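You operate a simulated robot arm through the tools that you are given. There is no shell and no other tool. Be economical: measure what you need, move in short steps, check, and stop when the job is done.

You are at the controls of a simulated two-armed robot. One attempt, no reset.

## Task
Stack the brass block marked "57" from the right side of the press twenty-seven table on top of the brass block that says "29". Pick up the grey castor from the right side of the press twenty-seven table with one hand, pass it to the other hand and put it on the back left corner of the press twenty-six table. Put the job card from the left side of the press twenty-seven table on the right side of the press twenty-seven table. Stack the 0.8 tip box from the back left corner of the press twenty-seven table on top of the 1.2 tip box. Open the middle box drawer, put the blue star knob in the inside of the middle box drawer and shut the drawer again. Put the red insulator marked "65" from the green press plate on the grey press plate and the red insulator that says "72" on the left side of the green press table. Put the yellow castor cap on the right side of the press twenty-six table away on the high step of the packing bench. Take the purple tape and leave it on the left side of the press twenty-six table. Do these in any order. Set down upright: grey castor, job card, red insulator.

Only the result counts: the job must be done as asked and must still hold three seconds after the hand-in. Knocking over, shifting, dropping, spilling or breaking anything else fails it. A push-on lid holds only when it is set on centred and level and pressed home; a screw cap is set on level and turned clockwise until tight.

## Robot
Two 7-joint arms with two-finger grippers on one trunk, on a base that drives. Base frame: it is fixed to the floor where the robot stands at the start and does not move with it; the origin is under the middle of the robot, x ahead of it, y to its left, z up; the surface under the hand at the start is at about z = 740. Readings come in mm, rad, newtons and seconds.
The left shoulder is at the start at [50, 191, 1092], the right one opposite. With the tool pointing down near the work surface each hand reaches from about 100 to 740 mm from the robot's upright axis, wherever it stands, measured 20 degrees to its own side. Places, roughly: back left corner of the press twenty-six table [1500, 1200, 700]; blue star knob (3x3x3 cm) [-1400, 3300, 800]; brass block [500, 0, 750]; grey castor (5x5x10 cm) [500, -400, 800]; grey press plate [-1900, 6200, 700]; high step of the packing bench (57x15 cm) [-900, 3360, 880]; inside of the middle box drawer [-2800, -600, 1000]; job card [1500, -250, 750]; left side of the green press table [-1400, 3200, 700]; left side of the press twenty-six table [1500, 2000, 700]; middle box drawer [-2800, -600, 1000]; purple tape (7x7x4 cm) [600, 1100, 800]; red insulator [-2000, 3750, 750]; right side of the press twenty-seven table [500, -400, 700]; tip box [1500, -750, 750]; yellow castor cap (3x3x2 cm) [500, 1400, 700]. Payload 2.69 kg a hand.
The tool frame of a hand sits at the grasp point between the pads (the TCP): z along the fingers, y along the line on which they close. The tips reach 20 mm beyond it. Largest opening 100 mm; the body of the gripper starts 63 mm behind the TCP.
Orientation is that of the tool frame in the base frame, as a unit quaternion [w, x, y, z]. With the fingers straight down and closing along the base's y, the tool's x points along the base's -x, its y along +y and its z along -z.

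## Interface
- The arms move only by the tool nudge_tool. It takes "left_series", "right_series" or both (then of equal length, played together; a hand with none holds still); each is a list of rows, each a list of 7 numbers: the turn, a rotation vector about the tool's x, y, z in rad, then the shift along the tool's x, y, z in mm, then the opening, from 0 (shut) to 1 (fully open). In form: [[wx, wy, wz, dx, dy, dz, hand], ...]. A call has 1 to 12 rows; each row shifts and turns the commanded pose from where the row before left it, along the tool's axes as they then stand. A row lasts 0.2 s, in which the tool goes at most 50 mm and 0.15 rad; a call with a longer step from one row to the next is refused whole, and so is a gripper value outside its range. A pose out of reach is approached as far as the arm can. The call stops where the force on the tool passes 40 N (or 10 N more than at its start, if that is more) or the arm is blocked; 0.2 s more then pass. The fingers move at their own pace (about 153 mm/s each) and stop on an object; they squeeze with about 42 N. The grip force told is the motor's: it shows also when the fingers shut on nothing. Time passes only in rows, and 0.2 s behind the last, so rows that do not move let the fingers close. It gives the time, the measured TCP pose, the force on the tool (base axes), the opening and the grip force at its end, in the units of the frame above (readings bear some noise), with the torque about the TCP (base axes, N m) and any sound that the robot's microphone picked up.
- Cameras (640 x 400 px; columns grow to the right, rows downward): "scene" is now at [119.1, -13.4, 1246.1]; the picture's right is [-0.18, -0.98, 0.00], its down [-0.68, 0.13, -0.72] and it looks along [0.71, -0.13, -0.70] (base axes); focal length 261 px, centre (320, 200). "left" rides on the left gripper at [70, 19, -99] in its tool frame; the picture's right is [-0.26, 0.97, 0.00], its down [-0.75, -0.20, -0.63] and it looks along [-0.61, -0.16, 0.78] (tool axes); focal length 230 px, centre (320, 200). "right" rides on the right gripper at [70, -19, -99] in its tool frame; the picture's right is [0.26, 0.97, 0.00], its down [-0.75, 0.20, -0.63] and it looks along [-0.61, 0.16, 0.78] (tool axes); focal length 230 px, centre (320, 200). There is no depth. A picture from a camera that has moved, and an enlarged one, comes with that camera's place and axes in the base frame and with its lens.
- get_image(camera): a new picture of that camera. No time passes.
- raise_lower(by): slides the trunk up (or, below 0, down) by that many mm; the arms and the scene camera ride with it, the base frame stays. It gives what a move gives, with no picture.
- steer(legs): drives the robot by 1 to 6 legs, each [ahead, left, turn to the left] in mm, mm and rad, along the robot's own axes; the way and the turn of a leg run together, so that a leg with both is an arc; at most 1500 mm and 3.142 rad a leg. The arms and the cameras ride along, it lands a little off, and it stops where it bumps. It gives what a move gives.
- pan_tilt(pan, tilt): turns the head with the scene camera to pan (to the left, within 1.396 rad either way) and tilt (down, from -0.506 to 1.204), counted from straight ahead of the robot. It gives what a move gives.
- enlarge(camera, box): a new picture of the part [left, top, right, bottom] of that camera's present view, enlarged. No time passes.
- finish_job(): hands the job in; it is judged then, once.

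Work in short steps. Places have to be worked out from the pictures, the camera data and where the tool is seen: move nearer, look again, correct. Check each grasp and each placing, and mend what went wrong. You have 535 turns and 336 pictures in all, those below and enlarged ones among them. Open the grippers and draw the arms clear of the work before you hand the job in, unless the task says otherwise; then end with one line.

The tools are called after ">>>" as a command line: name --argument value ..., lists and objects as JSON in quotes. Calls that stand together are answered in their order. nudge_tool: Moves the arms, as the interface text tells. Its arguments: {"type":"object","properties":{"left_series":{"type":"array","items":{"type":"array","items":{"type":"number"}}},"right_series":{"type":"array","items":{"type":"array","items":{"type":"number"}}}},"required":[]} The other tools are called the same way: raise_lower (by) slides the trunk up or down; steer (legs) drives the base; pan_tilt (pan, tilt) turns the head that bears the scene camera; get_image (camera) takes a picture; enlarge (camera, box) takes an enlarged picture of a part of a camera's view; finish_job () hands the job in.

At the start:

```text
t: 0.0
left_position: [433.4, 104.7, 1056.5]
left_orientation: [0.0, -0.001, 1.0, -0.001]
left_ft_force: [-0.3, 0.4, -0.1]
left_torque: [-0.02, -0.01, -0.01]
left_grip_width: 100.1
left_finger_force: 0.1
right_position: [401.7, -318.9, 1016.5]
right_orientation: [0.0, 0.001, 1.0, 0.0]
right_ft_force: [0.3, -0.7, -0.5]
right_torque: [0.0, 0.0, 0.02]
right_grip_width: 100.1
right_finger_force: 0.1
trunk travel left (down, up): [-150.0, 173.0]
robot x, y, heading: [0.2, -0.4, -0.0]
head pan, tilt: [-0.185, 0.77]
```

scene: 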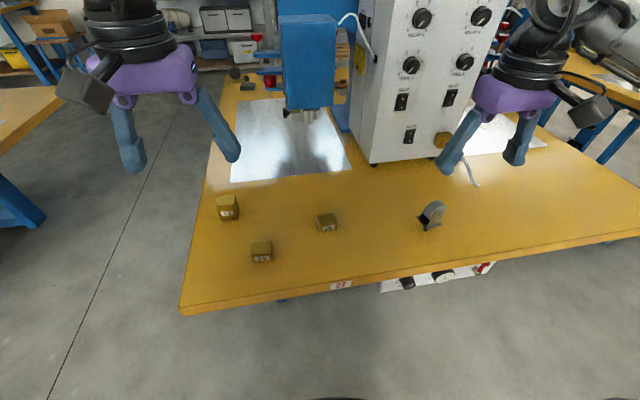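
right: 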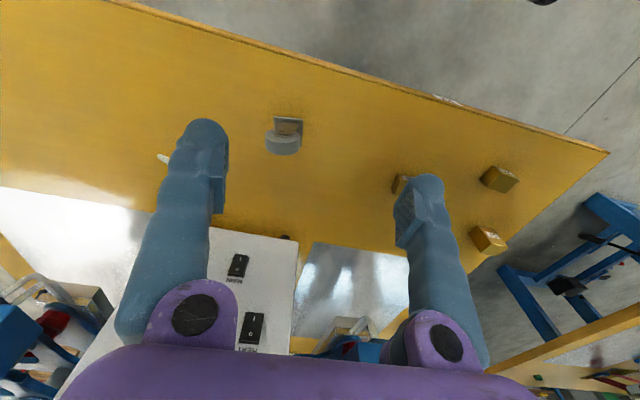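
left: 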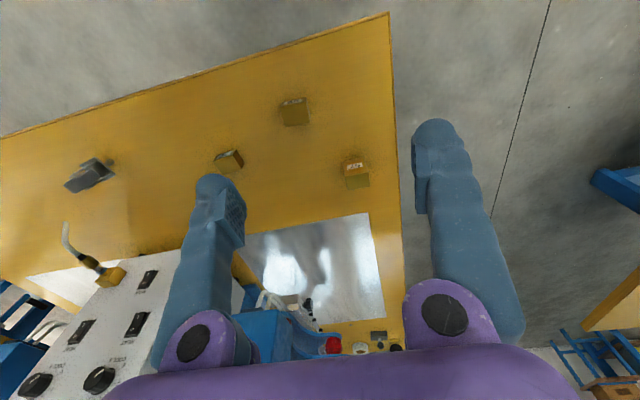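

Three brass blocks and a grey castor are visible on the press 27 table. I zoom in to read the labels.

>>> enlarge --camera "scene" --box '[200, 180, 360, 280]'

>>> enlarge --camera "scene" --box '[380, 160, 540, 260]'

```text
4.00 times, centred on (280, 230) of scene
camera zoom: at [119.1, -13.4, 1246.1], right [-0.18, -0.98, 0.0], down [-0.68, 0.13, -0.72], along [0.71, -0.13, -0.7], focal length 1046 px, centre (480, 80)
```

zoom: 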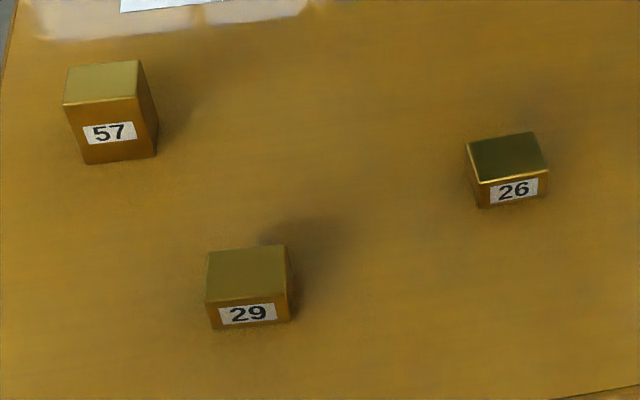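

```text
4.00 times, centred on (460, 210) of scene
camera zoom: at [119.1, -13.4, 1246.1], right [-0.18, -0.98, 0.0], down [-0.68, 0.13, -0.72], along [0.71, -0.13, -0.7], focal length 1046 px, centre (-240, 160)
```

zoom: 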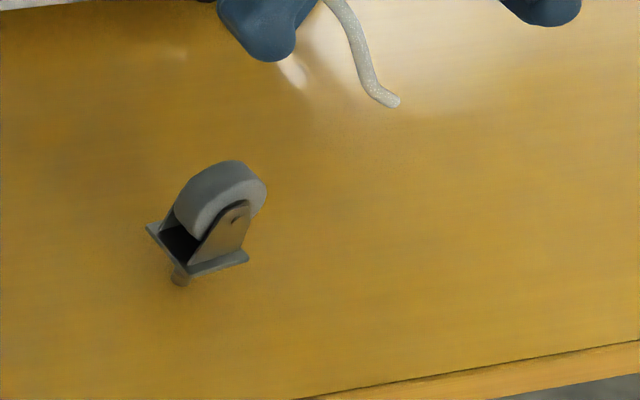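

Block 57 is at about (620,131), top about z 793. Block 29 is at about (478,50), top about z 767. I bring the left hand above 57.

>>> nudge_tool --left_series '[[0, 0, 0, -31, 4.4, 26, 1], [0, 0, 0, -31, 4.4, 26, 1], [0, 0, 0, -31, 4.4, 26, 1], [0, 0, 0, -31, 4.4, 26, 1], [0, 0, 0, -31, 4.4, 26, 1], [0, 0, 0, -31, 4.4, 26, 1]]'

>>> get_image --camera "left"

>>> get_image --camera "scene"

```text
t: 1.4
left_position: [619.6, 132.1, 901.5]
left_orientation: [0.0, -0.001, 1.0, 0.0]
left_ft_force: [0.1, 0.5, 0.6]
left_torque: [0.0, 0.01, 0.03]
left_grip_width: 99.8
left_finger_force: 0.1
right_position: [403.2, -319.2, 1014.9]
right_orientation: [0.0, -0.001, 1.0, 0.001]
right_ft_force: [0.2, 0.3, 0.7]
right_torque: [-0.01, -0.01, -0.02]
right_grip_width: 100.1
right_finger_force: 0.0
trunk travel left (down, up): [-150.0, 173.0]
robot x, y, heading: [-0.9, 0.7, 0.004]
head pan, tilt: [-0.185, 0.77]
```

```text
330 pictures are left
camera left: at [549.4, 151.4, 999.8], right [0.26, 0.97, 0.0], down [0.75, -0.2, 0.63], along [0.61, -0.16, -0.78], focal length 230 px, centre (320, 200)
```

left: 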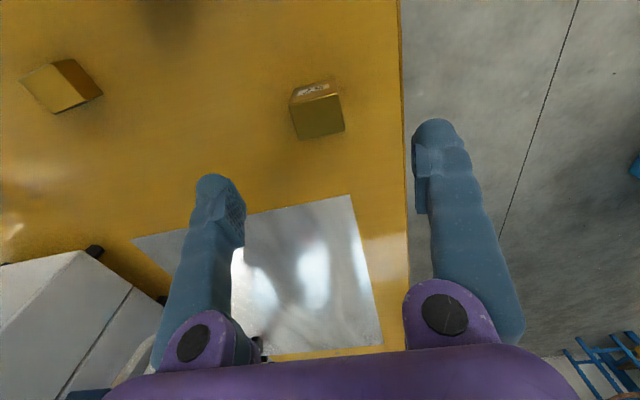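

```text
329 pictures are left
camera scene: at [119.6, -13.6, 1246.0], right [-0.18, -0.98, 0.0], down [-0.69, 0.13, -0.72], along [0.7, -0.13, -0.7], focal length 261 px, centre (320, 200)
```

scene: 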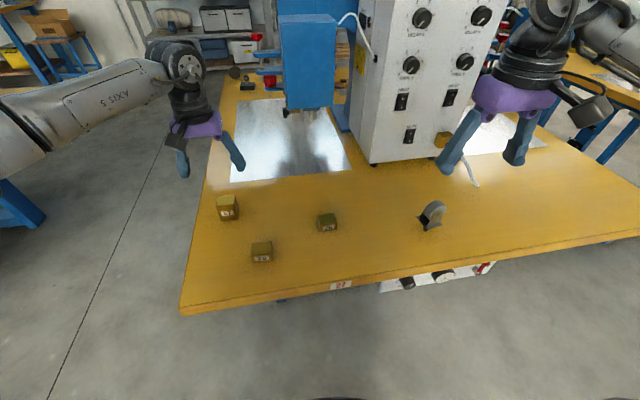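

The hand camera puts 57 at (619,132), so the hand is well aligned. I descend and grip.

>>> nudge_tool --left_series '[[0, 0, 0, 0, 0, 43, 1], [0, 0, 0, 0, 0, 43, 1], [0, 0, 0, 0, 0, 42, 1], [0, 0, 0, 0, 0, 0, 0.3], [0, 0, 0, 0, 0, 0, 0.3], [0, 0, 0, 0, 0, 0, 0.3]]'

```text
t: 2.8
left_position: [620.1, 131.8, 773.3]
left_orientation: [0.0, 0.0, 1.0, -0.001]
left_ft_force: [0.5, -0.7, -0.1]
left_torque: [-0.02, -0.1, 0.01]
left_grip_width: 43.9
left_finger_force: 42.0
right_position: [402.2, -319.1, 1014.9]
right_orientation: [0.0, 0.0, 1.0, 0.0]
right_ft_force: [0.6, 0.4, 0.3]
right_torque: [0.01, -0.04, 0.02]
right_grip_width: 99.7
right_finger_force: 0.1
trunk travel left (down, up): [-150.0, 173.0]
robot x, y, heading: [-1.7, 0.5, -0.002]
head pan, tilt: [-0.185, 0.77]
```

Held at 43.9 mm. I lift it, carry it over block 29 and check.

>>> nudge_tool --left_series '[[0, 0, 0, 0, 0, -45, 0.3], [0, 0, 0, 0, 0, -30, 0.3], [0, 0, 0, 35.5, -20.4, 0, 0.3], [0, 0, 0, 35.5, -20.4, 0, 0.3], [0, 0, 0, 35.5, -20.4, 0, 0.3], [0, 0, 0, 35.5, -20.4, 0, 0.3], [0, 0, 0, 0, 0, 0, 0.3]]'

>>> get_image --camera "left"

>>> enlarge --camera "scene" --box '[200, 180, 360, 280]'

```text
t: 4.4
left_position: [476.5, 51.2, 848.7]
left_orientation: [-0.001, -0.001, 1.0, 0.0]
left_ft_force: [0.4, 0.9, -7.6]
left_torque: [0.03, -0.03, 0.0]
left_grip_width: 43.9
left_finger_force: 42.2
right_position: [402.5, -318.8, 1015.1]
right_orientation: [0.0, 0.0, 1.0, 0.0]
right_ft_force: [-1.0, 0.0, 0.5]
right_torque: [-0.02, 0.02, -0.02]
right_grip_width: 100.0
right_finger_force: 0.1
trunk travel left (down, up): [-150.0, 173.0]
robot x, y, heading: [2.2, -3.4, 0.001]
head pan, tilt: [-0.185, 0.77]
```

```text
328 pictures are left
camera left: at [405.9, 71.0, 946.2], right [0.26, 0.97, 0.0], down [0.75, -0.2, 0.63], along [0.61, -0.16, -0.78], focal length 230 px, centre (320, 200)
```

left: 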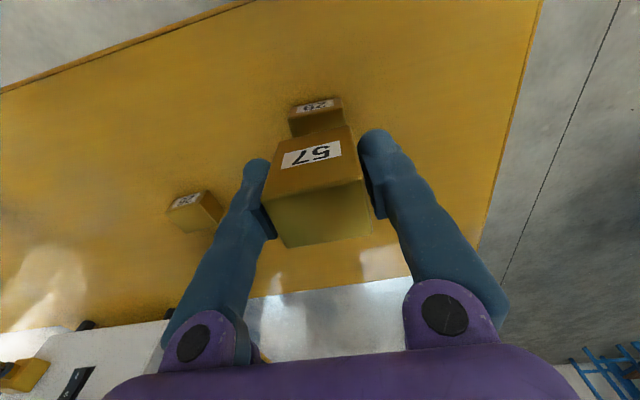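

```text
4.00 times, centred on (280, 230) of scene
camera zoom: at [119.8, -13.2, 1246.0], right [-0.18, -0.98, 0.0], down [-0.69, 0.13, -0.72], along [0.7, -0.13, -0.7], focal length 1046 px, centre (480, 80)
```

zoom: 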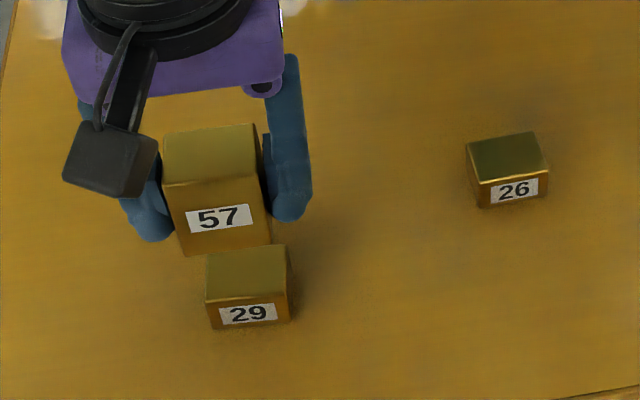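

Held 57 sits just behind block 29, whose centre I judge at (480,52). I shift slightly and lower until contact.

>>> nudge_tool --left_series '[[0, 0, 0, -3, 1, 15, 0.3], [0, 0, 0, 0, 0, 20, 0.3], [0, 0, 0, 0, 0, 9, 0.3], [0, 0, 0, 0, 0, 0, 0.3]]'

>>> get_image --camera "left"

>>> enlarge --camera "scene" --box '[200, 180, 360, 280]'

```text
t: 5.4
left_position: [479.9, 51.6, 804.3]
left_orientation: [0.0, 0.0, 1.0, 0.001]
left_ft_force: [0.8, 0.3, -7.3]
left_torque: [-0.01, -0.02, 0.01]
left_grip_width: 44.0
left_finger_force: 42.1
right_position: [402.8, -319.5, 1013.5]
right_orientation: [0.001, -0.001, 1.0, 0.0]
right_ft_force: [-0.7, -0.2, -0.1]
right_torque: [0.01, 0.03, -0.01]
right_grip_width: 100.2
right_finger_force: 0.1
trunk travel left (down, up): [-150.0, 173.0]
robot x, y, heading: [-1.0, 2.6, 0.006]
head pan, tilt: [-0.185, 0.77]
```

```text
326 pictures are left
camera left: at [409.7, 71.4, 902.2], right [0.26, 0.97, 0.0], down [0.75, -0.2, 0.63], along [0.61, -0.16, -0.78], focal length 230 px, centre (320, 200)
```

left: 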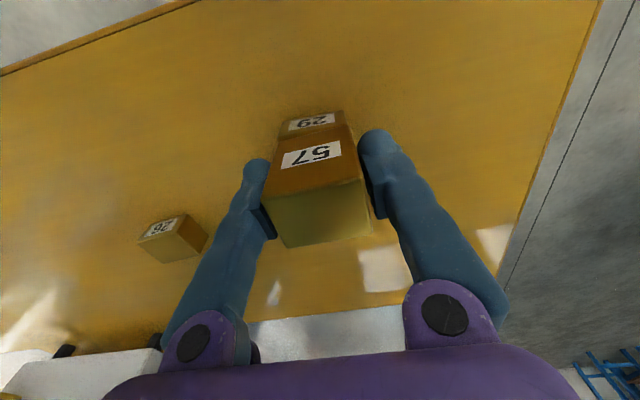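

```text
4.00 times, centred on (280, 230) of scene
camera zoom: at [119.6, -13.4, 1246.0], right [-0.18, -0.98, 0.0], down [-0.68, 0.13, -0.72], along [0.7, -0.13, -0.7], focal length 1046 px, centre (480, 80)
```

zoom: 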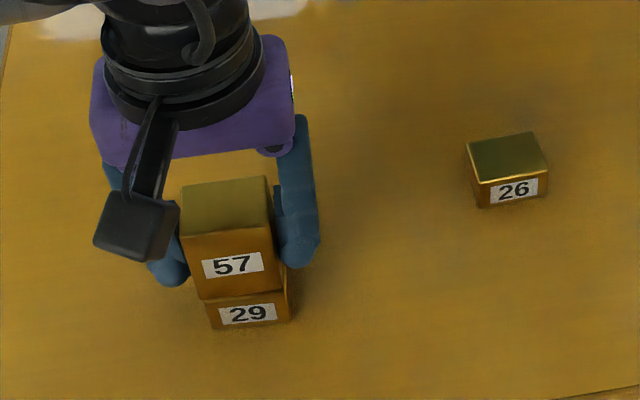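

Nearly aligned; I nudge 2 mm to the right and lower to contact.

>>> nudge_tool --left_series '[[0, 0, 0, 0, -2, 1, 0.3], [0, 0, 0, 0, 0, 1, 0.3], [0, 0, 0, 0, 0, 1, 0.3], [0, 0, 0, 0, 0, 0.7, 0.3], [0, 0, 0, 0, 0, 0, 0.3]]'

```text
t: 6.6
left_position: [480.1, 48.9, 802.1]
left_orientation: [0.001, -0.001, 1.0, -0.001]
left_ft_force: [0.5, 3.4, 7.1]
left_torque: [0.14, 0.15, -0.02]
left_grip_width: 44.0
left_finger_force: 41.9
right_position: [402.7, -319.6, 1014.9]
right_orientation: [0.0, 0.001, 1.0, 0.001]
right_ft_force: [-0.7, 0.0, 0.8]
right_torque: [0.03, 0.01, 0.01]
right_grip_width: 100.2
right_finger_force: 0.1
trunk travel left (down, up): [-150.0, 173.0]
robot x, y, heading: [1.3, 2.8, 0.002]
head pan, tilt: [-0.185, 0.77]
```

Contact is felt, so I release and rise.

>>> nudge_tool --left_series '[[0, 0, 0, 0, 0, 0, 0.7], [0, 0, 0, 0, 0, 0, 0.7], [0, 0, 0, 0, 0, -40, 0.7], [0, 0, 0, 0, 0, -50, 0.7], [0, 0, 0, 0, 0, -50, 0.7]]'

>>> get_image --camera "left"

>>> get_image --camera "right"

```text
t: 7.8
left_position: [479.0, 48.6, 941.4]
left_orientation: [0.0, 0.0, 1.0, 0.0]
left_ft_force: [0.5, -0.3, 0.5]
left_torque: [0.0, 0.0, 0.01]
left_grip_width: 70.1
left_finger_force: 0.1
right_position: [402.1, -320.1, 1015.7]
right_orientation: [0.0, 0.001, 1.0, 0.001]
right_ft_force: [0.3, 1.0, 0.8]
right_torque: [-0.02, -0.01, 0.02]
right_grip_width: 99.9
right_finger_force: 0.1
trunk travel left (down, up): [-150.0, 173.0]
robot x, y, heading: [0.1, -0.4, -0.005]
head pan, tilt: [-0.185, 0.77]
```

```text
324 pictures are left
camera left: at [408.3, 68.6, 1040.1], right [0.26, 0.97, 0.0], down [0.75, -0.2, 0.63], along [0.61, -0.16, -0.78], focal length 230 px, centre (320, 200)
```

left: 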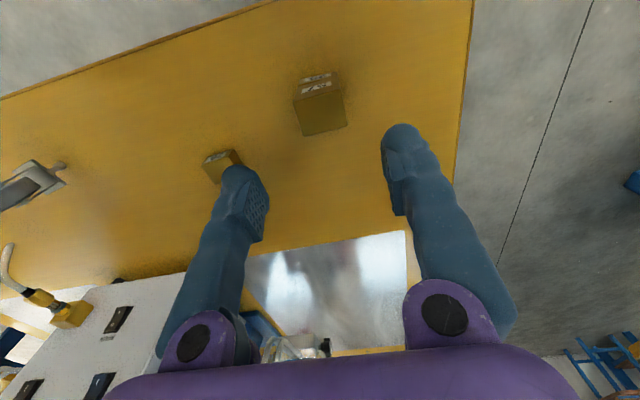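

```text
323 pictures are left
camera right: at [331.8, -338.1, 1115.1], right [-0.26, 0.97, 0.0], down [0.75, 0.2, 0.63], along [0.61, 0.16, -0.78], focal length 230 px, centre (320, 200)
```

right: 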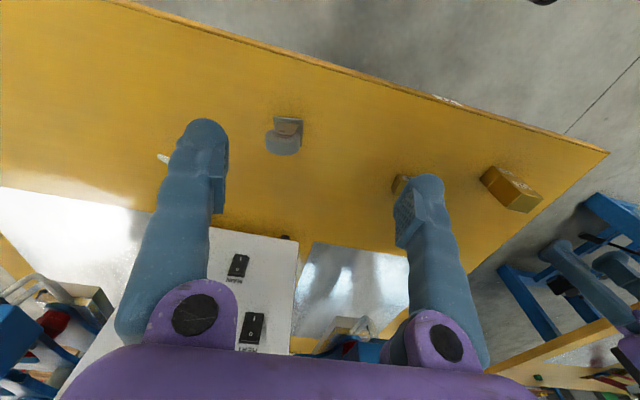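

The stack stands. Now the grey castor: I zoom in with the right and scene cameras to work out its pose.

>>> enlarge --camera "right" --box '[240, 95, 320, 175]'

>>> enlarge --camera "scene" --box '[404, 185, 468, 245]'

>>> enlarge --camera "left" --box '[0, 140, 96, 220]'

```text
5.00 times, centred on (280, 135) of right
camera zoom: at [331.8, -338.1, 1115.1], right [-0.26, 0.97, 0.0], down [0.75, 0.2, 0.63], along [0.61, 0.16, -0.78], focal length 1150 px, centre (520, 525)
```

zoom: 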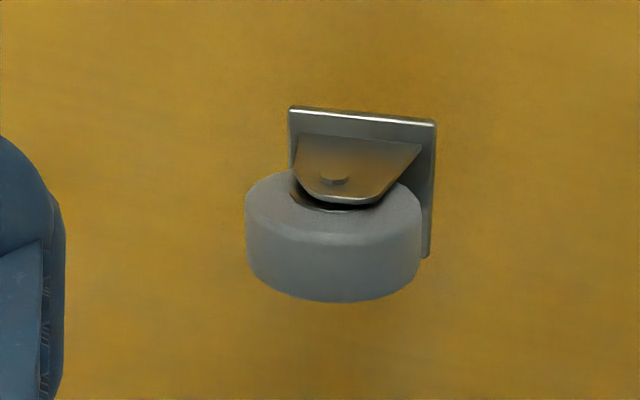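

```text
6.67 times, centred on (436, 215) of scene
camera zoom: at [118.7, -13.6, 1246.1], right [-0.18, -0.98, 0.0], down [-0.68, 0.13, -0.72], along [0.71, -0.13, -0.7], focal length 1743 px, centre (-453, 100)
```

zoom: 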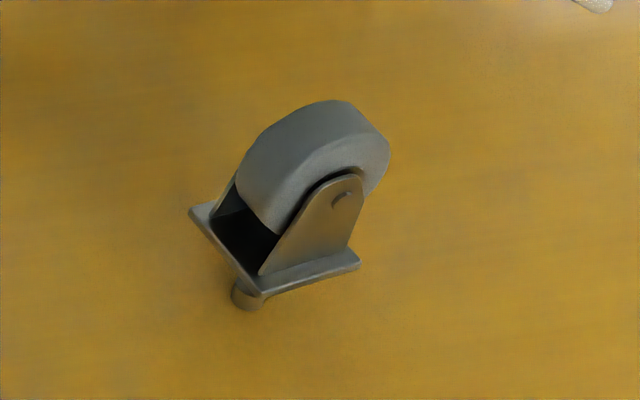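

```text
5.00 times, centred on (48, 180) of left
camera zoom: at [408.3, 68.6, 1040.1], right [0.26, 0.97, 0.0], down [0.75, -0.2, 0.63], along [0.61, -0.16, -0.78], focal length 1150 px, centre (1680, 300)
```

zoom: 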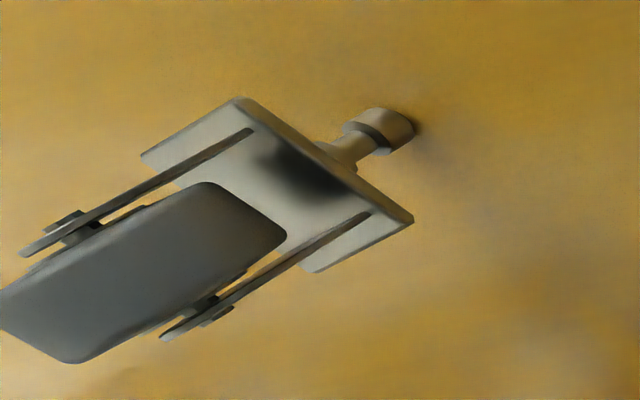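

The castor stands upright on its stem foot at about (482,-350), yaw about 0.18 rad, plate at z≈770, wheel centre z≈817. I bring the right hand above it, turned to match.

>>> nudge_tool --right_series '[[0, 0, 0, -27, -10, 28, 1], [0, 0, 0, -27, -10, 28, 1], [0, 0, 0, -26, -10, 28, 1], [0, 0, -0.09, 0, 0, 20, 1], [0, 0, -0.09, 0, 0, 15, 1], [0, 0, 0, 0, 0, 0, 1]]'

>>> get_image --camera "right"

>>> get_image --camera "scene"

```text
t: 9.2
left_position: [479.1, 49.6, 940.7]
left_orientation: [0.0, -0.001, 1.0, 0.0]
left_ft_force: [0.3, -0.2, -0.5]
left_torque: [-0.01, 0.03, -0.01]
left_grip_width: 69.9
left_finger_force: 0.1
right_position: [482.2, -349.4, 896.0]
right_orientation: [-0.001, -0.09, 0.996, 0.0]
right_ft_force: [-0.6, 0.0, 0.5]
right_torque: [0.02, -0.03, 0.01]
right_grip_width: 100.0
right_finger_force: 0.1
trunk travel left (down, up): [-150.0, 173.0]
robot x, y, heading: [-0.2, 0.8, 0.001]
head pan, tilt: [-0.185, 0.77]
```

```text
319 pictures are left
camera right: at [416.6, -380.5, 995.7], right [-0.43, 0.9, 0.0], down [0.7, 0.33, 0.63], along [0.57, 0.27, -0.78], focal length 230 px, centre (320, 200)
```

right: 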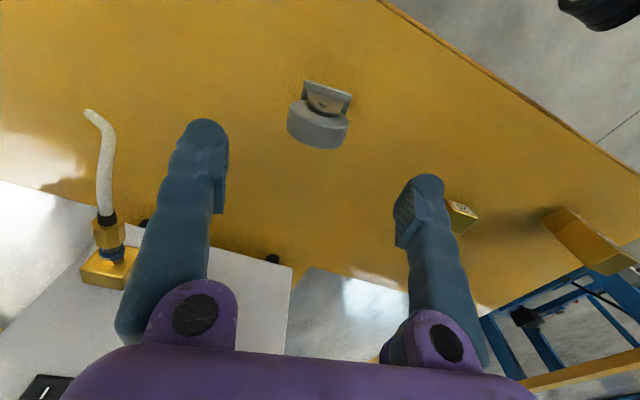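

```text
318 pictures are left
camera scene: at [119.0, -13.4, 1246.1], right [-0.18, -0.98, 0.0], down [-0.68, 0.13, -0.72], along [0.71, -0.13, -0.7], focal length 261 px, centre (320, 200)
```

scene: 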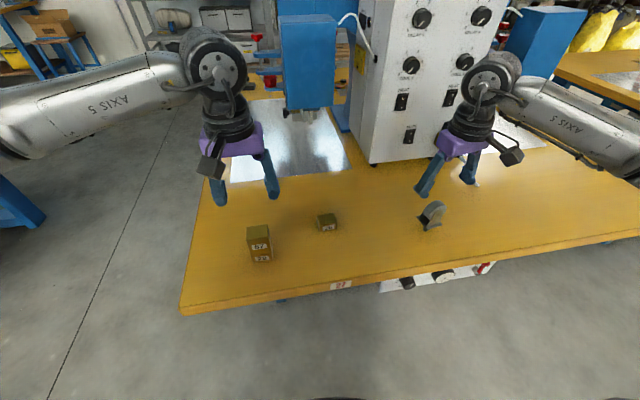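

I zoom on the castor from the right camera to refine its centre before descending.

>>> enlarge --camera "right" --box '[270, 70, 366, 160]'

```text
4.44 times, centred on (318, 115) of right
camera zoom: at [416.6, -380.5, 995.7], right [-0.43, 0.9, 0.0], down [0.7, 0.33, 0.63], along [0.57, 0.27, -0.78], focal length 1022 px, centre (329, 578)
```

zoom: 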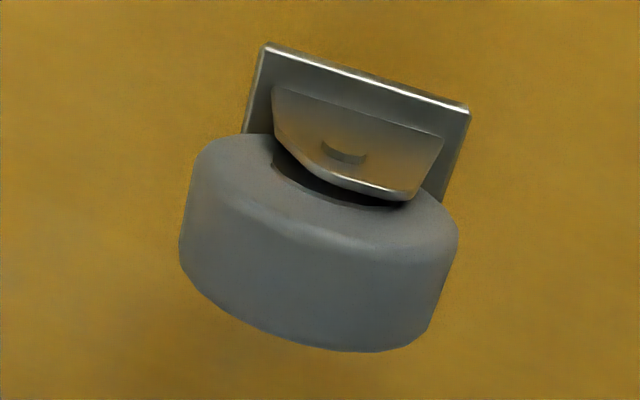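

The centre agrees with the tool within about 2 mm. I descend to wheel height and grip.

>>> nudge_tool --right_series '[[0, 0, 0, 0, 1, 40, 1], [0, 0, 0, 0, 0, 41, 1], [0, 0, 0, 0, 0, 0, 0.3], [0, 0, 0, 0, 0, 0, 0.3], [0, 0, 0, 0, 0, 0, 0.3]]'

>>> enlarge --camera "scene" --box '[390, 120, 518, 240]'

```text
t: 10.4
left_position: [481.2, 48.6, 941.3]
left_orientation: [0.0, -0.001, 1.0, 0.0]
left_ft_force: [0.5, -0.9, -0.2]
left_torque: [0.01, 0.05, -0.04]
left_grip_width: 69.9
left_finger_force: 0.0
right_position: [481.2, -349.0, 814.3]
right_orientation: [0.0, -0.09, 0.996, 0.0]
right_ft_force: [0.2, 0.5, 0.3]
right_torque: [0.04, -0.03, 0.0]
right_grip_width: 43.7
right_finger_force: 42.3
trunk travel left (down, up): [-150.0, 173.0]
robot x, y, heading: [0.9, 2.6, -0.005]
head pan, tilt: [-0.185, 0.77]
```

```text
3.33 times, centred on (454, 180) of scene
camera zoom: at [119.1, -13.4, 1246.1], right [-0.18, -0.98, 0.0], down [-0.68, 0.13, -0.72], along [0.71, -0.13, -0.7], focal length 872 px, centre (-127, 267)
```

zoom: 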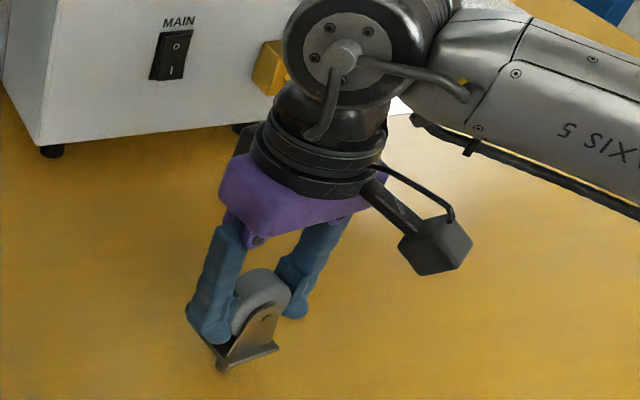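

Gripped well at 43.7 mm. I lift the castor while the left hand backs off toward the robot for the handover.

>>> nudge_tool --right_series '[[0, 0, 0, 0, 0, -46, 0.3], [0, 0, 0, 0, 0, -46, 0.3], [0, 0, 0, 0, 0, -46, 0.3], [0, 0, 0, 0, 0, -46, 0.3], [0, 0, 0, 0, 0, 0, 0.3]]' --left_series '[[0, 0, 0, 37, 18, -15, 1], [0, 0, 0, 37, 18, -15, 1], [0, 0, 0, 37, 18, -15, 1], [0, 0, 0, 37, 18, -15, 1], [0, 0, 0, 0, 0, 0, 1]]'

>>> nudge_tool --right_series '[[0, 0, -0.14, 0, 0, 0, 0.3], [0, 0, -0.14, 0, 0, 0, 0.3], [0, 0, -0.14, 0, 0, 0, 0.3], [0, 0, -0.14, 0, 0, 0, 0.3], [0, 0, -0.14, 0, 0, 0, 0.3], [0, 0, -0.14, 0, 0, 0, 0.3], [0, 0, -0.14, 0, 0, 0, 0.3], [0, 0, -0.14, 0, 0, 0, 0.3], [0, 0, -0.14, 0, 0, 0, 0.3], [0, 0, -0.14, 0, 0, 0, 0.3], [0, 0, 0, 0, 0, 0, 0.3]]' --left_series '[[0, -0.131, 0, 0, 0, 0, 1], [0, -0.131, 0, 0, 0, 0, 1], [0, -0.131, 0, 0, 0, 0, 1], [0, -0.131, 0, 0, 0, 0, 1], [0, -0.131, 0, 0, 0, 0, 1], [0, -0.131, 0, 0, 0, 0, 1], [0, -0.131, 0, 0, 0, 0, 1], [0, -0.131, 0, 0, 0, 0, 1], [0, 0, 0, 0, 0, 0, 1], [0, 0, 0, 0, 0, 0, 1], [0, 0, 0, 0, 0, 0, 1]]'

>>> get_image --camera "scene"

```text
t: 11.6
left_position: [331.5, 121.7, 1000.8]
left_orientation: [0.0, -0.001, 1.0, 0.0]
left_ft_force: [0.7, -0.2, 0.6]
left_torque: [0.04, -0.01, -0.01]
left_grip_width: 99.9
left_finger_force: 0.1
right_position: [481.7, -350.0, 999.6]
right_orientation: [-0.001, -0.09, 0.996, 0.0]
right_ft_force: [0.1, 0.1, -2.2]
right_torque: [0.02, -0.01, -0.02]
right_grip_width: 43.8
right_finger_force: 41.6
trunk travel left (down, up): [-150.0, 173.0]
robot x, y, heading: [-0.6, -1.7, 0.0]
head pan, tilt: [-0.185, 0.77]
```

```text
t: 14.0
left_position: [376.0, 72.1, 1016.1]
left_orientation: [0.501, -0.001, 0.866, 0.001]
left_ft_force: [0.4, 0.8, 0.0]
left_torque: [0.02, -0.02, 0.0]
left_grip_width: 99.9
left_finger_force: 0.1
left hand out of reach, approached as far as the arm can: row 5, 6, 7, 8
right_position: [419.8, -259.1, 941.9]
right_orientation: [-0.002, -0.449, 0.893, -0.004]
right_ft_force: [0.2, 0.7, -1.5]
right_torque: [-0.04, 0.0, 0.02]
right_grip_width: 44.1
right_finger_force: 41.3
right hand out of reach, approached as far as the arm can: row 3, 4, 5, 6, 7, 8, 9, 10
trunk travel left (down, up): [-150.0, 173.0]
robot x, y, heading: [1.4, -0.6, 0.0]
head pan, tilt: [-0.185, 0.77]
```

```text
315 pictures are left
camera scene: at [119.2, -13.5, 1246.1], right [-0.18, -0.98, 0.0], down [-0.68, 0.13, -0.72], along [0.71, -0.13, -0.7], focal length 261 px, centre (320, 200)
```

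scene: 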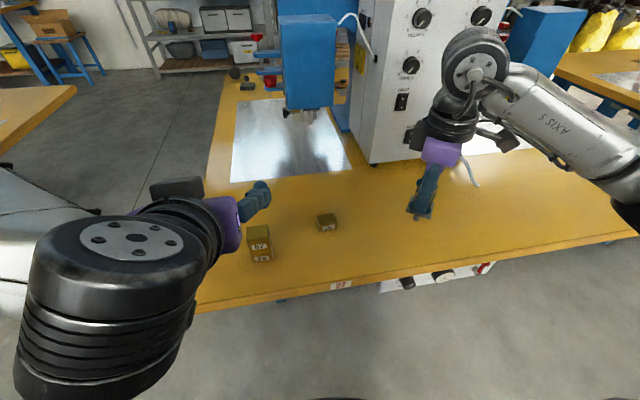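

Right-hand yaw is limited to about 53°. So I'll keep that and bring the left hand in from the front-left at yaw -40°. First I see where the commanded poses stand.

>>> nudge_tool --right_series '[[0, 0, 0.05, 0, 0, 0, 0.3], [0, 0, 0, 0, 0, 0, 0.3]]' --left_series '[[0, 0, 0, 0, 0, 0, 1], [0, 0, 0, 0, 0, 0, 1]]'

```text
t: 14.6
left_position: [376.4, 73.5, 1015.9]
left_orientation: [0.5, -0.001, 0.866, 0.001]
left_ft_force: [0.2, -0.6, -1.2]
left_torque: [0.0, 0.0, 0.03]
left_grip_width: 99.9
left_finger_force: 0.1
right_position: [420.9, -259.7, 942.4]
right_orientation: [-0.003, -0.427, 0.904, -0.004]
right_ft_force: [-0.4, -0.4, -1.6]
right_torque: [-0.02, 0.01, 0.0]
right_grip_width: 43.8
right_finger_force: 41.9
trunk travel left (down, up): [-150.0, 173.0]
robot x, y, heading: [-0.0, -2.3, -0.001]
head pan, tilt: [-0.185, 0.77]
```

Commanded pose follows the actual one. I bring the castor up to a common spot and yaw the left hand by -40°.

>>> nudge_tool --right_series '[[0, 0, 0, -29, 6.7, -19, 0.3], [0, 0, 0, -29, 6.7, -19, 0.3], [0, 0, 0, -29, 6.7, -19, 0.3], [0, 0, 0, 0, 0, 0, 0.3], [0, 0, 0, 0, 0, 0, 0.3]]' --left_series '[[0.121, 0, 0.07, 0, 0, 0, 1], [0.121, 0, 0.07, 0, 0, 0, 1], [0.121, 0, 0.07, 0, 0, 0, 1], [0.121, 0, 0.07, 0, 0, 0, 1], [0.121, 0, 0.07, 0, 0, 0, 1]]'

>>> get_image --camera "scene"

```text
t: 15.8
left_position: [405.0, 48.0, 1021.9]
left_orientation: [0.471, 0.297, 0.813, -0.171]
left_ft_force: [0.0, -0.1, -0.5]
left_torque: [-0.03, 0.01, 0.02]
left_grip_width: 100.3
left_finger_force: 0.1
left hand out of reach, approached as far as the arm can: row 1, 2, 3
right_position: [461.3, -177.3, 998.6]
right_orientation: [-0.002, -0.427, 0.904, -0.004]
right_ft_force: [0.9, 0.0, -2.4]
right_torque: [-0.03, -0.03, 0.0]
right_grip_width: 44.1
right_finger_force: 42.3
trunk travel left (down, up): [-150.0, 173.0]
robot x, y, heading: [0.3, 0.5, -0.004]
head pan, tilt: [-0.185, 0.77]
```

```text
314 pictures are left
camera scene: at [119.1, -12.9, 1246.1], right [-0.18, -0.98, 0.0], down [-0.68, 0.13, -0.72], along [0.71, -0.13, -0.7], focal length 261 px, centre (320, 200)
```

scene: 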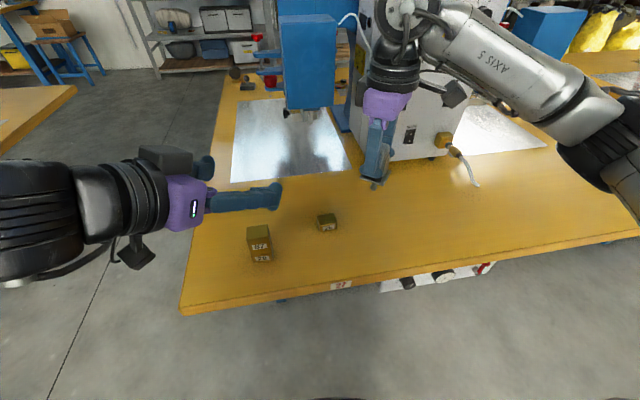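

Now I shift the exchange point forward and bring the left hand to its pre-grasp in line with the fork.

>>> nudge_tool --right_series '[[0, 0, 0, -28.5, -11, 0, 0.3], [0, 0, 0, -28.5, -11, 0, 0.3], [0, 0, 0, -28.5, -11, 0, 0.3], [0, 0, 0, 0, 0, 0, 0.3]]' --left_series '[[0, 0, 0, -22.9, -16.7, 25.1, 1], [0, 0, 0, -22.9, -16.7, 25.1, 1], [0, 0, 0, -22.9, -16.7, 25.1, 1], [0, 0, 0, 0, 0, 0, 1]]'

>>> get_image --camera "scene"

>>> get_image --camera "left"

```text
t: 16.8
left_position: [449.3, -55.8, 1044.6]
left_orientation: [0.471, 0.296, 0.813, -0.171]
left_ft_force: [-0.3, -0.1, -0.5]
left_torque: [0.02, -0.01, -0.02]
left_grip_width: 100.0
left_finger_force: 0.0
right_position: [532.4, -136.9, 996.7]
right_orientation: [-0.002, -0.427, 0.904, -0.004]
right_ft_force: [0.3, 0.2, -1.8]
right_torque: [-0.03, 0.02, 0.01]
right_grip_width: 43.7
right_finger_force: 41.6
right hand out of reach, approached as far as the arm can: row 3
trunk travel left (down, up): [-150.0, 173.0]
robot x, y, heading: [-0.7, -1.5, 0.001]
head pan, tilt: [-0.185, 0.77]
```

```text
313 pictures are left
camera scene: at [119.2, -13.1, 1246.1], right [-0.18, -0.98, 0.0], down [-0.68, 0.13, -0.72], along [0.71, -0.13, -0.7], focal length 261 px, centre (320, 200)
```

scene: 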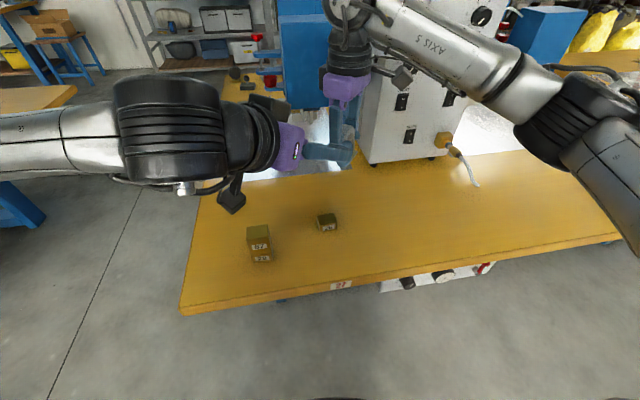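

```text
312 pictures are left
camera left: at [366.8, 37.9, 1032.6], right [0.72, 0.66, 0.22], down [-0.26, -0.04, 0.96], along [0.64, -0.75, 0.14], focal length 230 px, centre (320, 200)
```

left: 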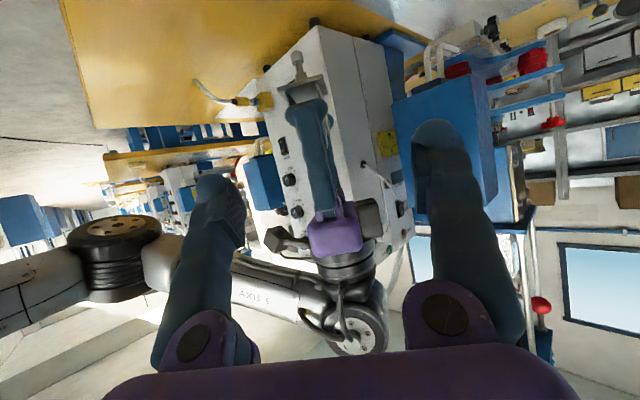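

The castor sits between the left fingers' path; geometry asks for -8.5 mm laterally and 127 mm ahead. I go half-way and look.

>>> nudge_tool --left_series '[[0, 0, 0, 4.5, -8.5, 20, 1], [0, 0, 0, 0, 0, 25, 1], [0, 0, 0, 0, 0, 25, 1], [0, 0, 0, 0, 0, 0, 1]]'

>>> enlarge --camera "scene" --box '[260, 60, 420, 180]'

>>> enlarge --camera "left" --box '[160, 0, 480, 200]'

```text
t: 17.8
left_position: [488.6, -99.6, 1004.1]
left_orientation: [0.471, 0.295, 0.813, -0.17]
left_ft_force: [-0.1, 0.2, -0.7]
left_torque: [-0.02, 0.02, 0.01]
left_grip_width: 100.1
left_finger_force: 0.2
right_position: [530.8, -138.6, 996.7]
right_orientation: [-0.001, -0.426, 0.905, -0.004]
right_ft_force: [-0.4, 0.2, -0.8]
right_torque: [0.0, 0.02, -0.01]
right_grip_width: 43.7
right_finger_force: 41.9
trunk travel left (down, up): [-150.0, 173.0]
robot x, y, heading: [0.3, -0.2, -0.001]
head pan, tilt: [-0.185, 0.77]
```

```text
3.33 times, centred on (340, 120) of scene
camera zoom: at [119.1, -13.4, 1246.1], right [-0.18, -0.98, 0.0], down [-0.68, 0.13, -0.72], along [0.71, -0.13, -0.7], focal length 872 px, centre (253, 467)
```

zoom: 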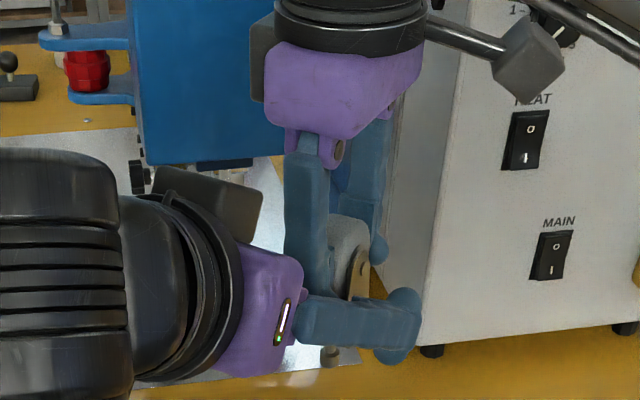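

```text
2.00 times, centred on (320, 100) of left
camera zoom: at [406.5, -6.3, 992.9], right [0.72, 0.66, 0.23], down [-0.26, -0.04, 0.96], along [0.64, -0.75, 0.14], focal length 460 px, centre (320, 400)
```

zoom: 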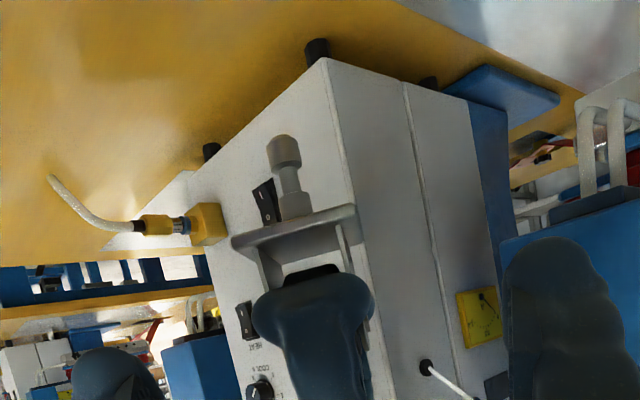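

Fingers flank the fork as planned. I advance the remaining ~57 mm in small steps with a slight lateral trim.

>>> nudge_tool --left_series '[[0, 0, 0, 0, -2, 20, 1], [0, 0, 0, 0, 0, 20, 1], [0, 0, 0, 0, 0, 15, 1], [0, 0, 0, 0, 0, 0, 1]]'

>>> enlarge --camera "scene" --box '[260, 60, 420, 180]'

>>> enlarge --camera "left" --box '[160, 0, 480, 200]'

```text
t: 18.8
left_position: [523.4, -131.0, 976.9]
left_orientation: [0.471, 0.296, 0.813, -0.171]
left_ft_force: [0.2, -0.6, -0.2]
left_torque: [-0.03, -0.01, 0.0]
left_grip_width: 100.3
left_finger_force: 0.1
right_position: [531.7, -139.0, 996.8]
right_orientation: [-0.002, -0.427, 0.904, -0.004]
right_ft_force: [-0.6, 0.0, -1.5]
right_torque: [0.0, 0.0, -0.03]
right_grip_width: 43.7
right_finger_force: 41.4
trunk travel left (down, up): [-150.0, 173.0]
robot x, y, heading: [0.8, -2.2, 0.003]
head pan, tilt: [-0.185, 0.77]
```

```text
3.33 times, centred on (340, 120) of scene
camera zoom: at [119.2, -13.4, 1246.1], right [-0.18, -0.98, 0.0], down [-0.68, 0.13, -0.72], along [0.71, -0.13, -0.7], focal length 872 px, centre (253, 467)
```

zoom: 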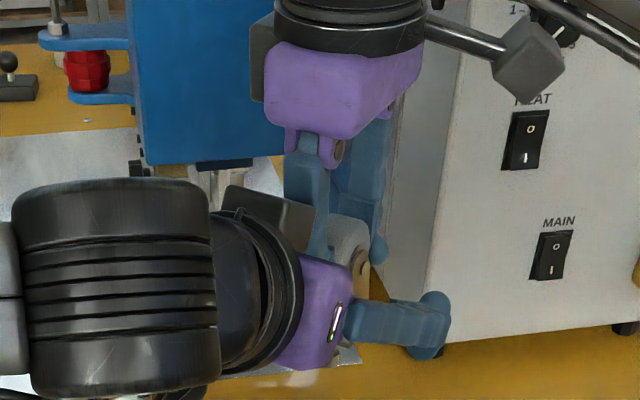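

```text
2.00 times, centred on (320, 100) of left
camera zoom: at [441.3, -38.2, 965.0], right [0.72, 0.66, 0.22], down [-0.26, -0.04, 0.96], along [0.64, -0.75, 0.14], focal length 460 px, centre (320, 400)
```

zoom: 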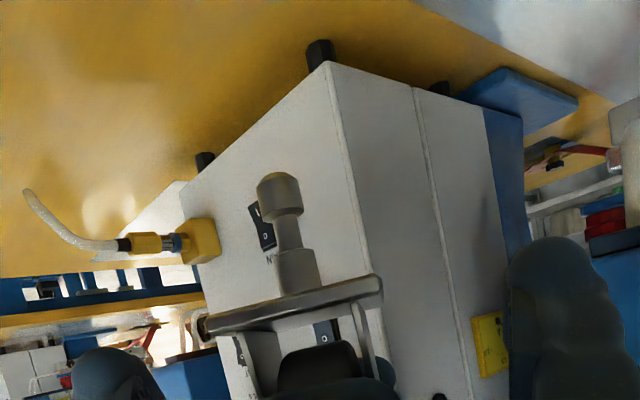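

Position matches the plan. I close the left hand on the fork.

>>> nudge_tool --left_series '[[0, 0, 0, 0, 0, 0, 0.2], [0, 0, 0, 0, 0, 0, 0.2], [0, 0, 0, 0, 0, 0, 0.2], [0, 0, 0, 0, 0, 0, 0.2]]'

>>> enlarge --camera "left" --box '[160, 0, 480, 200]'

>>> enlarge --camera "scene" --box '[260, 60, 420, 180]'

```text
t: 19.8
left_position: [522.7, -131.2, 977.1]
left_orientation: [0.471, 0.297, 0.813, -0.172]
left_ft_force: [-1.9, -6.4, -0.5]
left_torque: [0.04, 0.08, 0.0]
left_grip_width: 42.5
left_finger_force: 42.2
right_position: [531.9, -137.0, 996.7]
right_orientation: [-0.002, -0.426, 0.905, -0.003]
right_ft_force: [1.3, 7.1, 0.4]
right_torque: [0.04, -0.09, -0.03]
right_grip_width: 43.7
right_finger_force: 41.1
trunk travel left (down, up): [-150.0, 173.0]
robot x, y, heading: [2.3, 2.5, -0.001]
head pan, tilt: [-0.185, 0.77]
```

```text
2.00 times, centred on (320, 100) of left
camera zoom: at [440.8, -38.5, 965.1], right [0.72, 0.66, 0.22], down [-0.26, -0.04, 0.96], along [0.64, -0.75, 0.14], focal length 460 px, centre (320, 400)
```

zoom: 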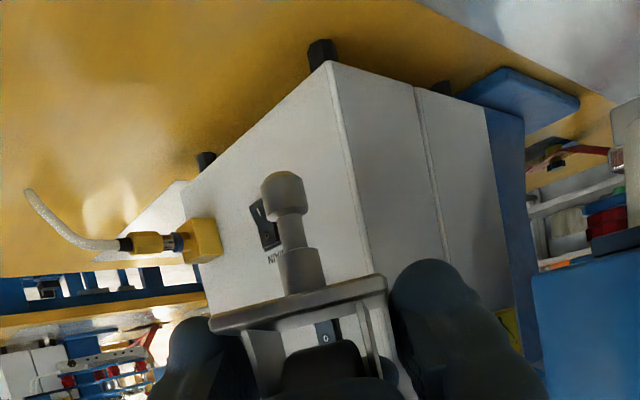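

```text
3.33 times, centred on (340, 120) of scene
camera zoom: at [119.2, -13.5, 1246.1], right [-0.18, -0.98, 0.0], down [-0.68, 0.13, -0.72], along [0.71, -0.13, -0.7], focal length 872 px, centre (253, 467)
```

zoom: 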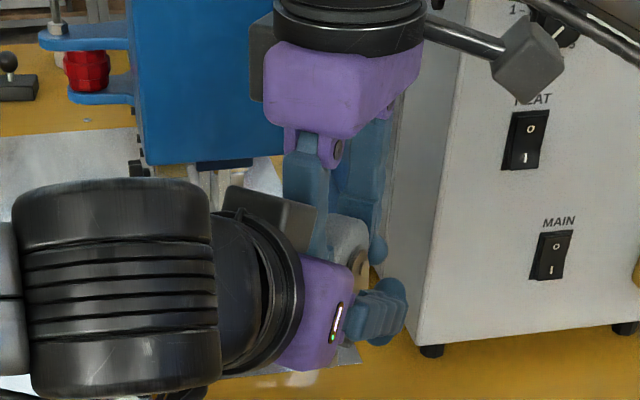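

Both hands hold it, left at 42.5 mm. I open the right just enough to clear the wheel and raise it away.

>>> nudge_tool --right_series '[[0, 0, 0, 0, 0, 0, 0.54], [0, 0, 0, 0, 0, 0, 0.54], [0, 0, 0, 0, 0, -20, 0.54], [0, 0, 0, 0, 0, -30, 0.54], [0, 0, 0, 0, 0, -40, 0.54]]'

>>> enlarge --camera "scene" --box '[220, 20, 420, 170]'

```text
t: 21.0
left_position: [521.7, -130.1, 976.8]
left_orientation: [0.471, 0.296, 0.813, -0.17]
left_ft_force: [-0.3, 1.0, -0.2]
left_torque: [0.01, 0.04, 0.01]
left_grip_width: 42.1
left_finger_force: 41.5
right_position: [526.2, -135.5, 1086.7]
right_orientation: [0.0, -0.425, 0.905, -0.004]
right_ft_force: [-0.4, 0.2, 0.4]
right_torque: [-0.03, -0.05, -0.01]
right_grip_width: 53.9
right_finger_force: 0.1
right hand out of reach, approached as far as the arm can: row 5
trunk travel left (down, up): [-150.0, 173.0]
robot x, y, heading: [-3.8, -1.5, 0.002]
head pan, tilt: [-0.185, 0.77]
```

```text
2.67 times, centred on (320, 95) of scene
camera zoom: at [118.5, -13.1, 1246.1], right [-0.18, -0.98, 0.0], down [-0.68, 0.13, -0.72], along [0.71, -0.13, -0.7], focal length 697 px, centre (320, 480)
```

zoom: 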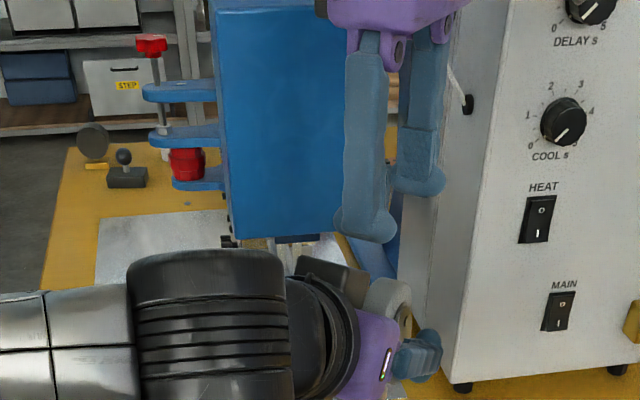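

The handover worked. I withdraw the right hand and turn the left to point forward.

>>> nudge_tool --right_series '[[0, 0, 0, 42, -15.4, 0, 0.54], [0, 0, 0, 42, -15.4, 0, 0.54], [0, 0, 0, 42, -15.4, 0, 0.54], [0, 0, 0, 42, -15.4, 0, 0.54], [0, 0, 0.14, 0, 0, 0, 0.54], [0, 0, 0.14, 0, 0, 0, 0.54], [0, 0, 0.14, 0, 0, 0, 0.54], [0, 0, 0.14, 0, 0, 0, 0.54], [0, 0, 0.14, 0, 0, 0, 0.54], [0, 0, 0.14, 0, 0, 0, 0.54]]' --left_series '[[0, 0, 0, 0, 0, 0, 0.2], [0, 0, 0, 0, 0, 0, 0.2], [0, 0, 0, 0, 40, 0, 0.2], [0, 0, 0, 0, 40, 0, 0.2], [0, 0, 0, 0, 40, 0, 0.2], [-0.121, 0, -0.07, 0, 0, 0, 0.2], [-0.121, 0, -0.07, 0, 0, 0, 0.2], [-0.121, 0, -0.07, 0, 0, 0, 0.2], [-0.121, 0, -0.07, 0, 0, 0, 0.2], [-0.121, 0, -0.07, 0, 0, 0, 0.2]]'

>>> pan_tilt --pan 0.9 --tilt 0.35

>>> get_image --camera "scene"

```text
t: 23.2
left_position: [601.5, -38.8, 978.1]
left_orientation: [0.501, -0.002, 0.866, 0.0]
left_ft_force: [-0.7, -0.2, 0.4]
left_torque: [-0.02, 0.03, 0.01]
left_grip_width: 30.7
left_finger_force: 42.4
right_position: [433.9, -274.1, 1079.9]
right_orientation: [0.0, -0.019, 1.0, -0.003]
right_ft_force: [0.1, -0.5, -0.5]
right_torque: [0.02, -0.02, -0.01]
right_grip_width: 54.0
right_finger_force: 0.1
right hand out of reach, approached as far as the arm can: row 1, 2, 3, 4
trunk travel left (down, up): [-150.0, 173.0]
robot x, y, heading: [1.3, -1.7, 0.006]
head pan, tilt: [-0.185, 0.77]
```

```text
t: 24.5
left_position: [601.7, -39.3, 978.8]
left_orientation: [0.501, -0.001, 0.866, 0.0]
left_ft_force: [0.9, -0.6, 0.8]
left_torque: [0.03, 0.02, -0.03]
left_grip_width: 31.0
left_finger_force: 42.2
right_position: [432.7, -272.7, 1079.9]
right_orientation: [-0.001, -0.021, 1.0, -0.004]
right_ft_force: [0.6, 0.6, 0.1]
right_torque: [-0.02, -0.04, 0.0]
right_grip_width: 54.1
right_finger_force: 0.1
trunk travel left (down, up): [-150.0, 173.0]
robot x, y, heading: [-0.6, 0.9, -0.007]
head pan, tilt: [0.901, 0.351]
```

```text
304 pictures are left
camera scene: at [96.6, 74.6, 1283.3], right [0.78, -0.62, 0.0], down [-0.21, -0.27, -0.94], along [0.58, 0.74, -0.34], focal length 261 px, centre (320, 200)
```

scene: 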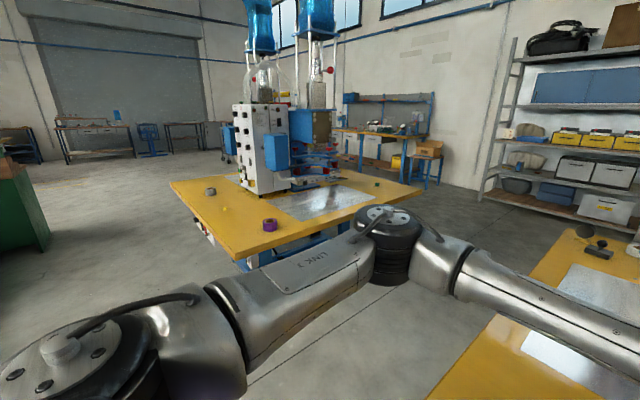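

The left grip width changed from 42 to 31 mm. I check on the castor.

>>> pan_tilt --pan -0.1 --tilt 0.6

>>> get_image --camera "scene"

>>> get_image --camera "left"

```text
t: 25.8
left_position: [600.3, -40.1, 977.9]
left_orientation: [0.501, 0.0, 0.866, 0.0]
left_ft_force: [-0.5, 0.7, 0.3]
left_torque: [-0.02, 0.01, 0.02]
left_grip_width: 30.9
left_finger_force: 42.1
right_position: [434.0, -273.8, 1080.9]
right_orientation: [0.001, -0.022, 1.0, -0.004]
right_ft_force: [0.3, 0.1, -0.3]
right_torque: [0.0, -0.01, 0.03]
right_grip_width: 53.8
right_finger_force: 0.1
trunk travel left (down, up): [-150.0, 173.0]
robot x, y, heading: [0.2, -1.3, 0.001]
head pan, tilt: [-0.099, 0.6]
```

```text
303 pictures are left
camera scene: at [126.6, -7.0, 1260.6], right [-0.1, -1.0, 0.0], down [-0.56, 0.06, -0.83], along [0.82, -0.08, -0.56], focal length 261 px, centre (320, 200)
```

scene: 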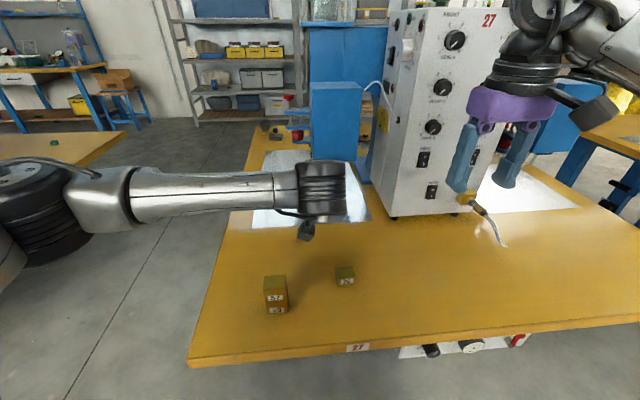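

```text
302 pictures are left
camera left: at [478.9, -19.2, 965.7], right [0.13, 0.97, 0.22], down [-0.17, -0.2, 0.96], along [0.98, -0.16, 0.14], focal length 230 px, centre (320, 200)
```

left: 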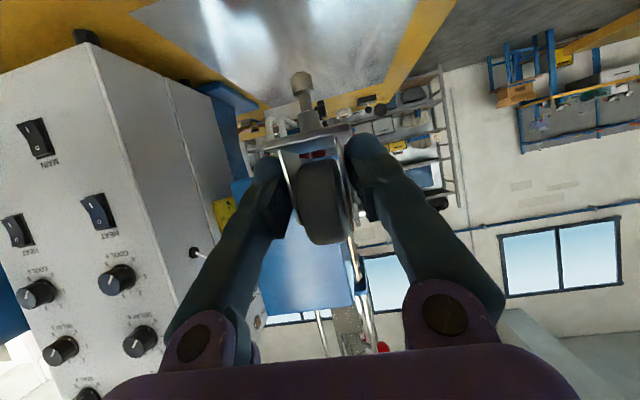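

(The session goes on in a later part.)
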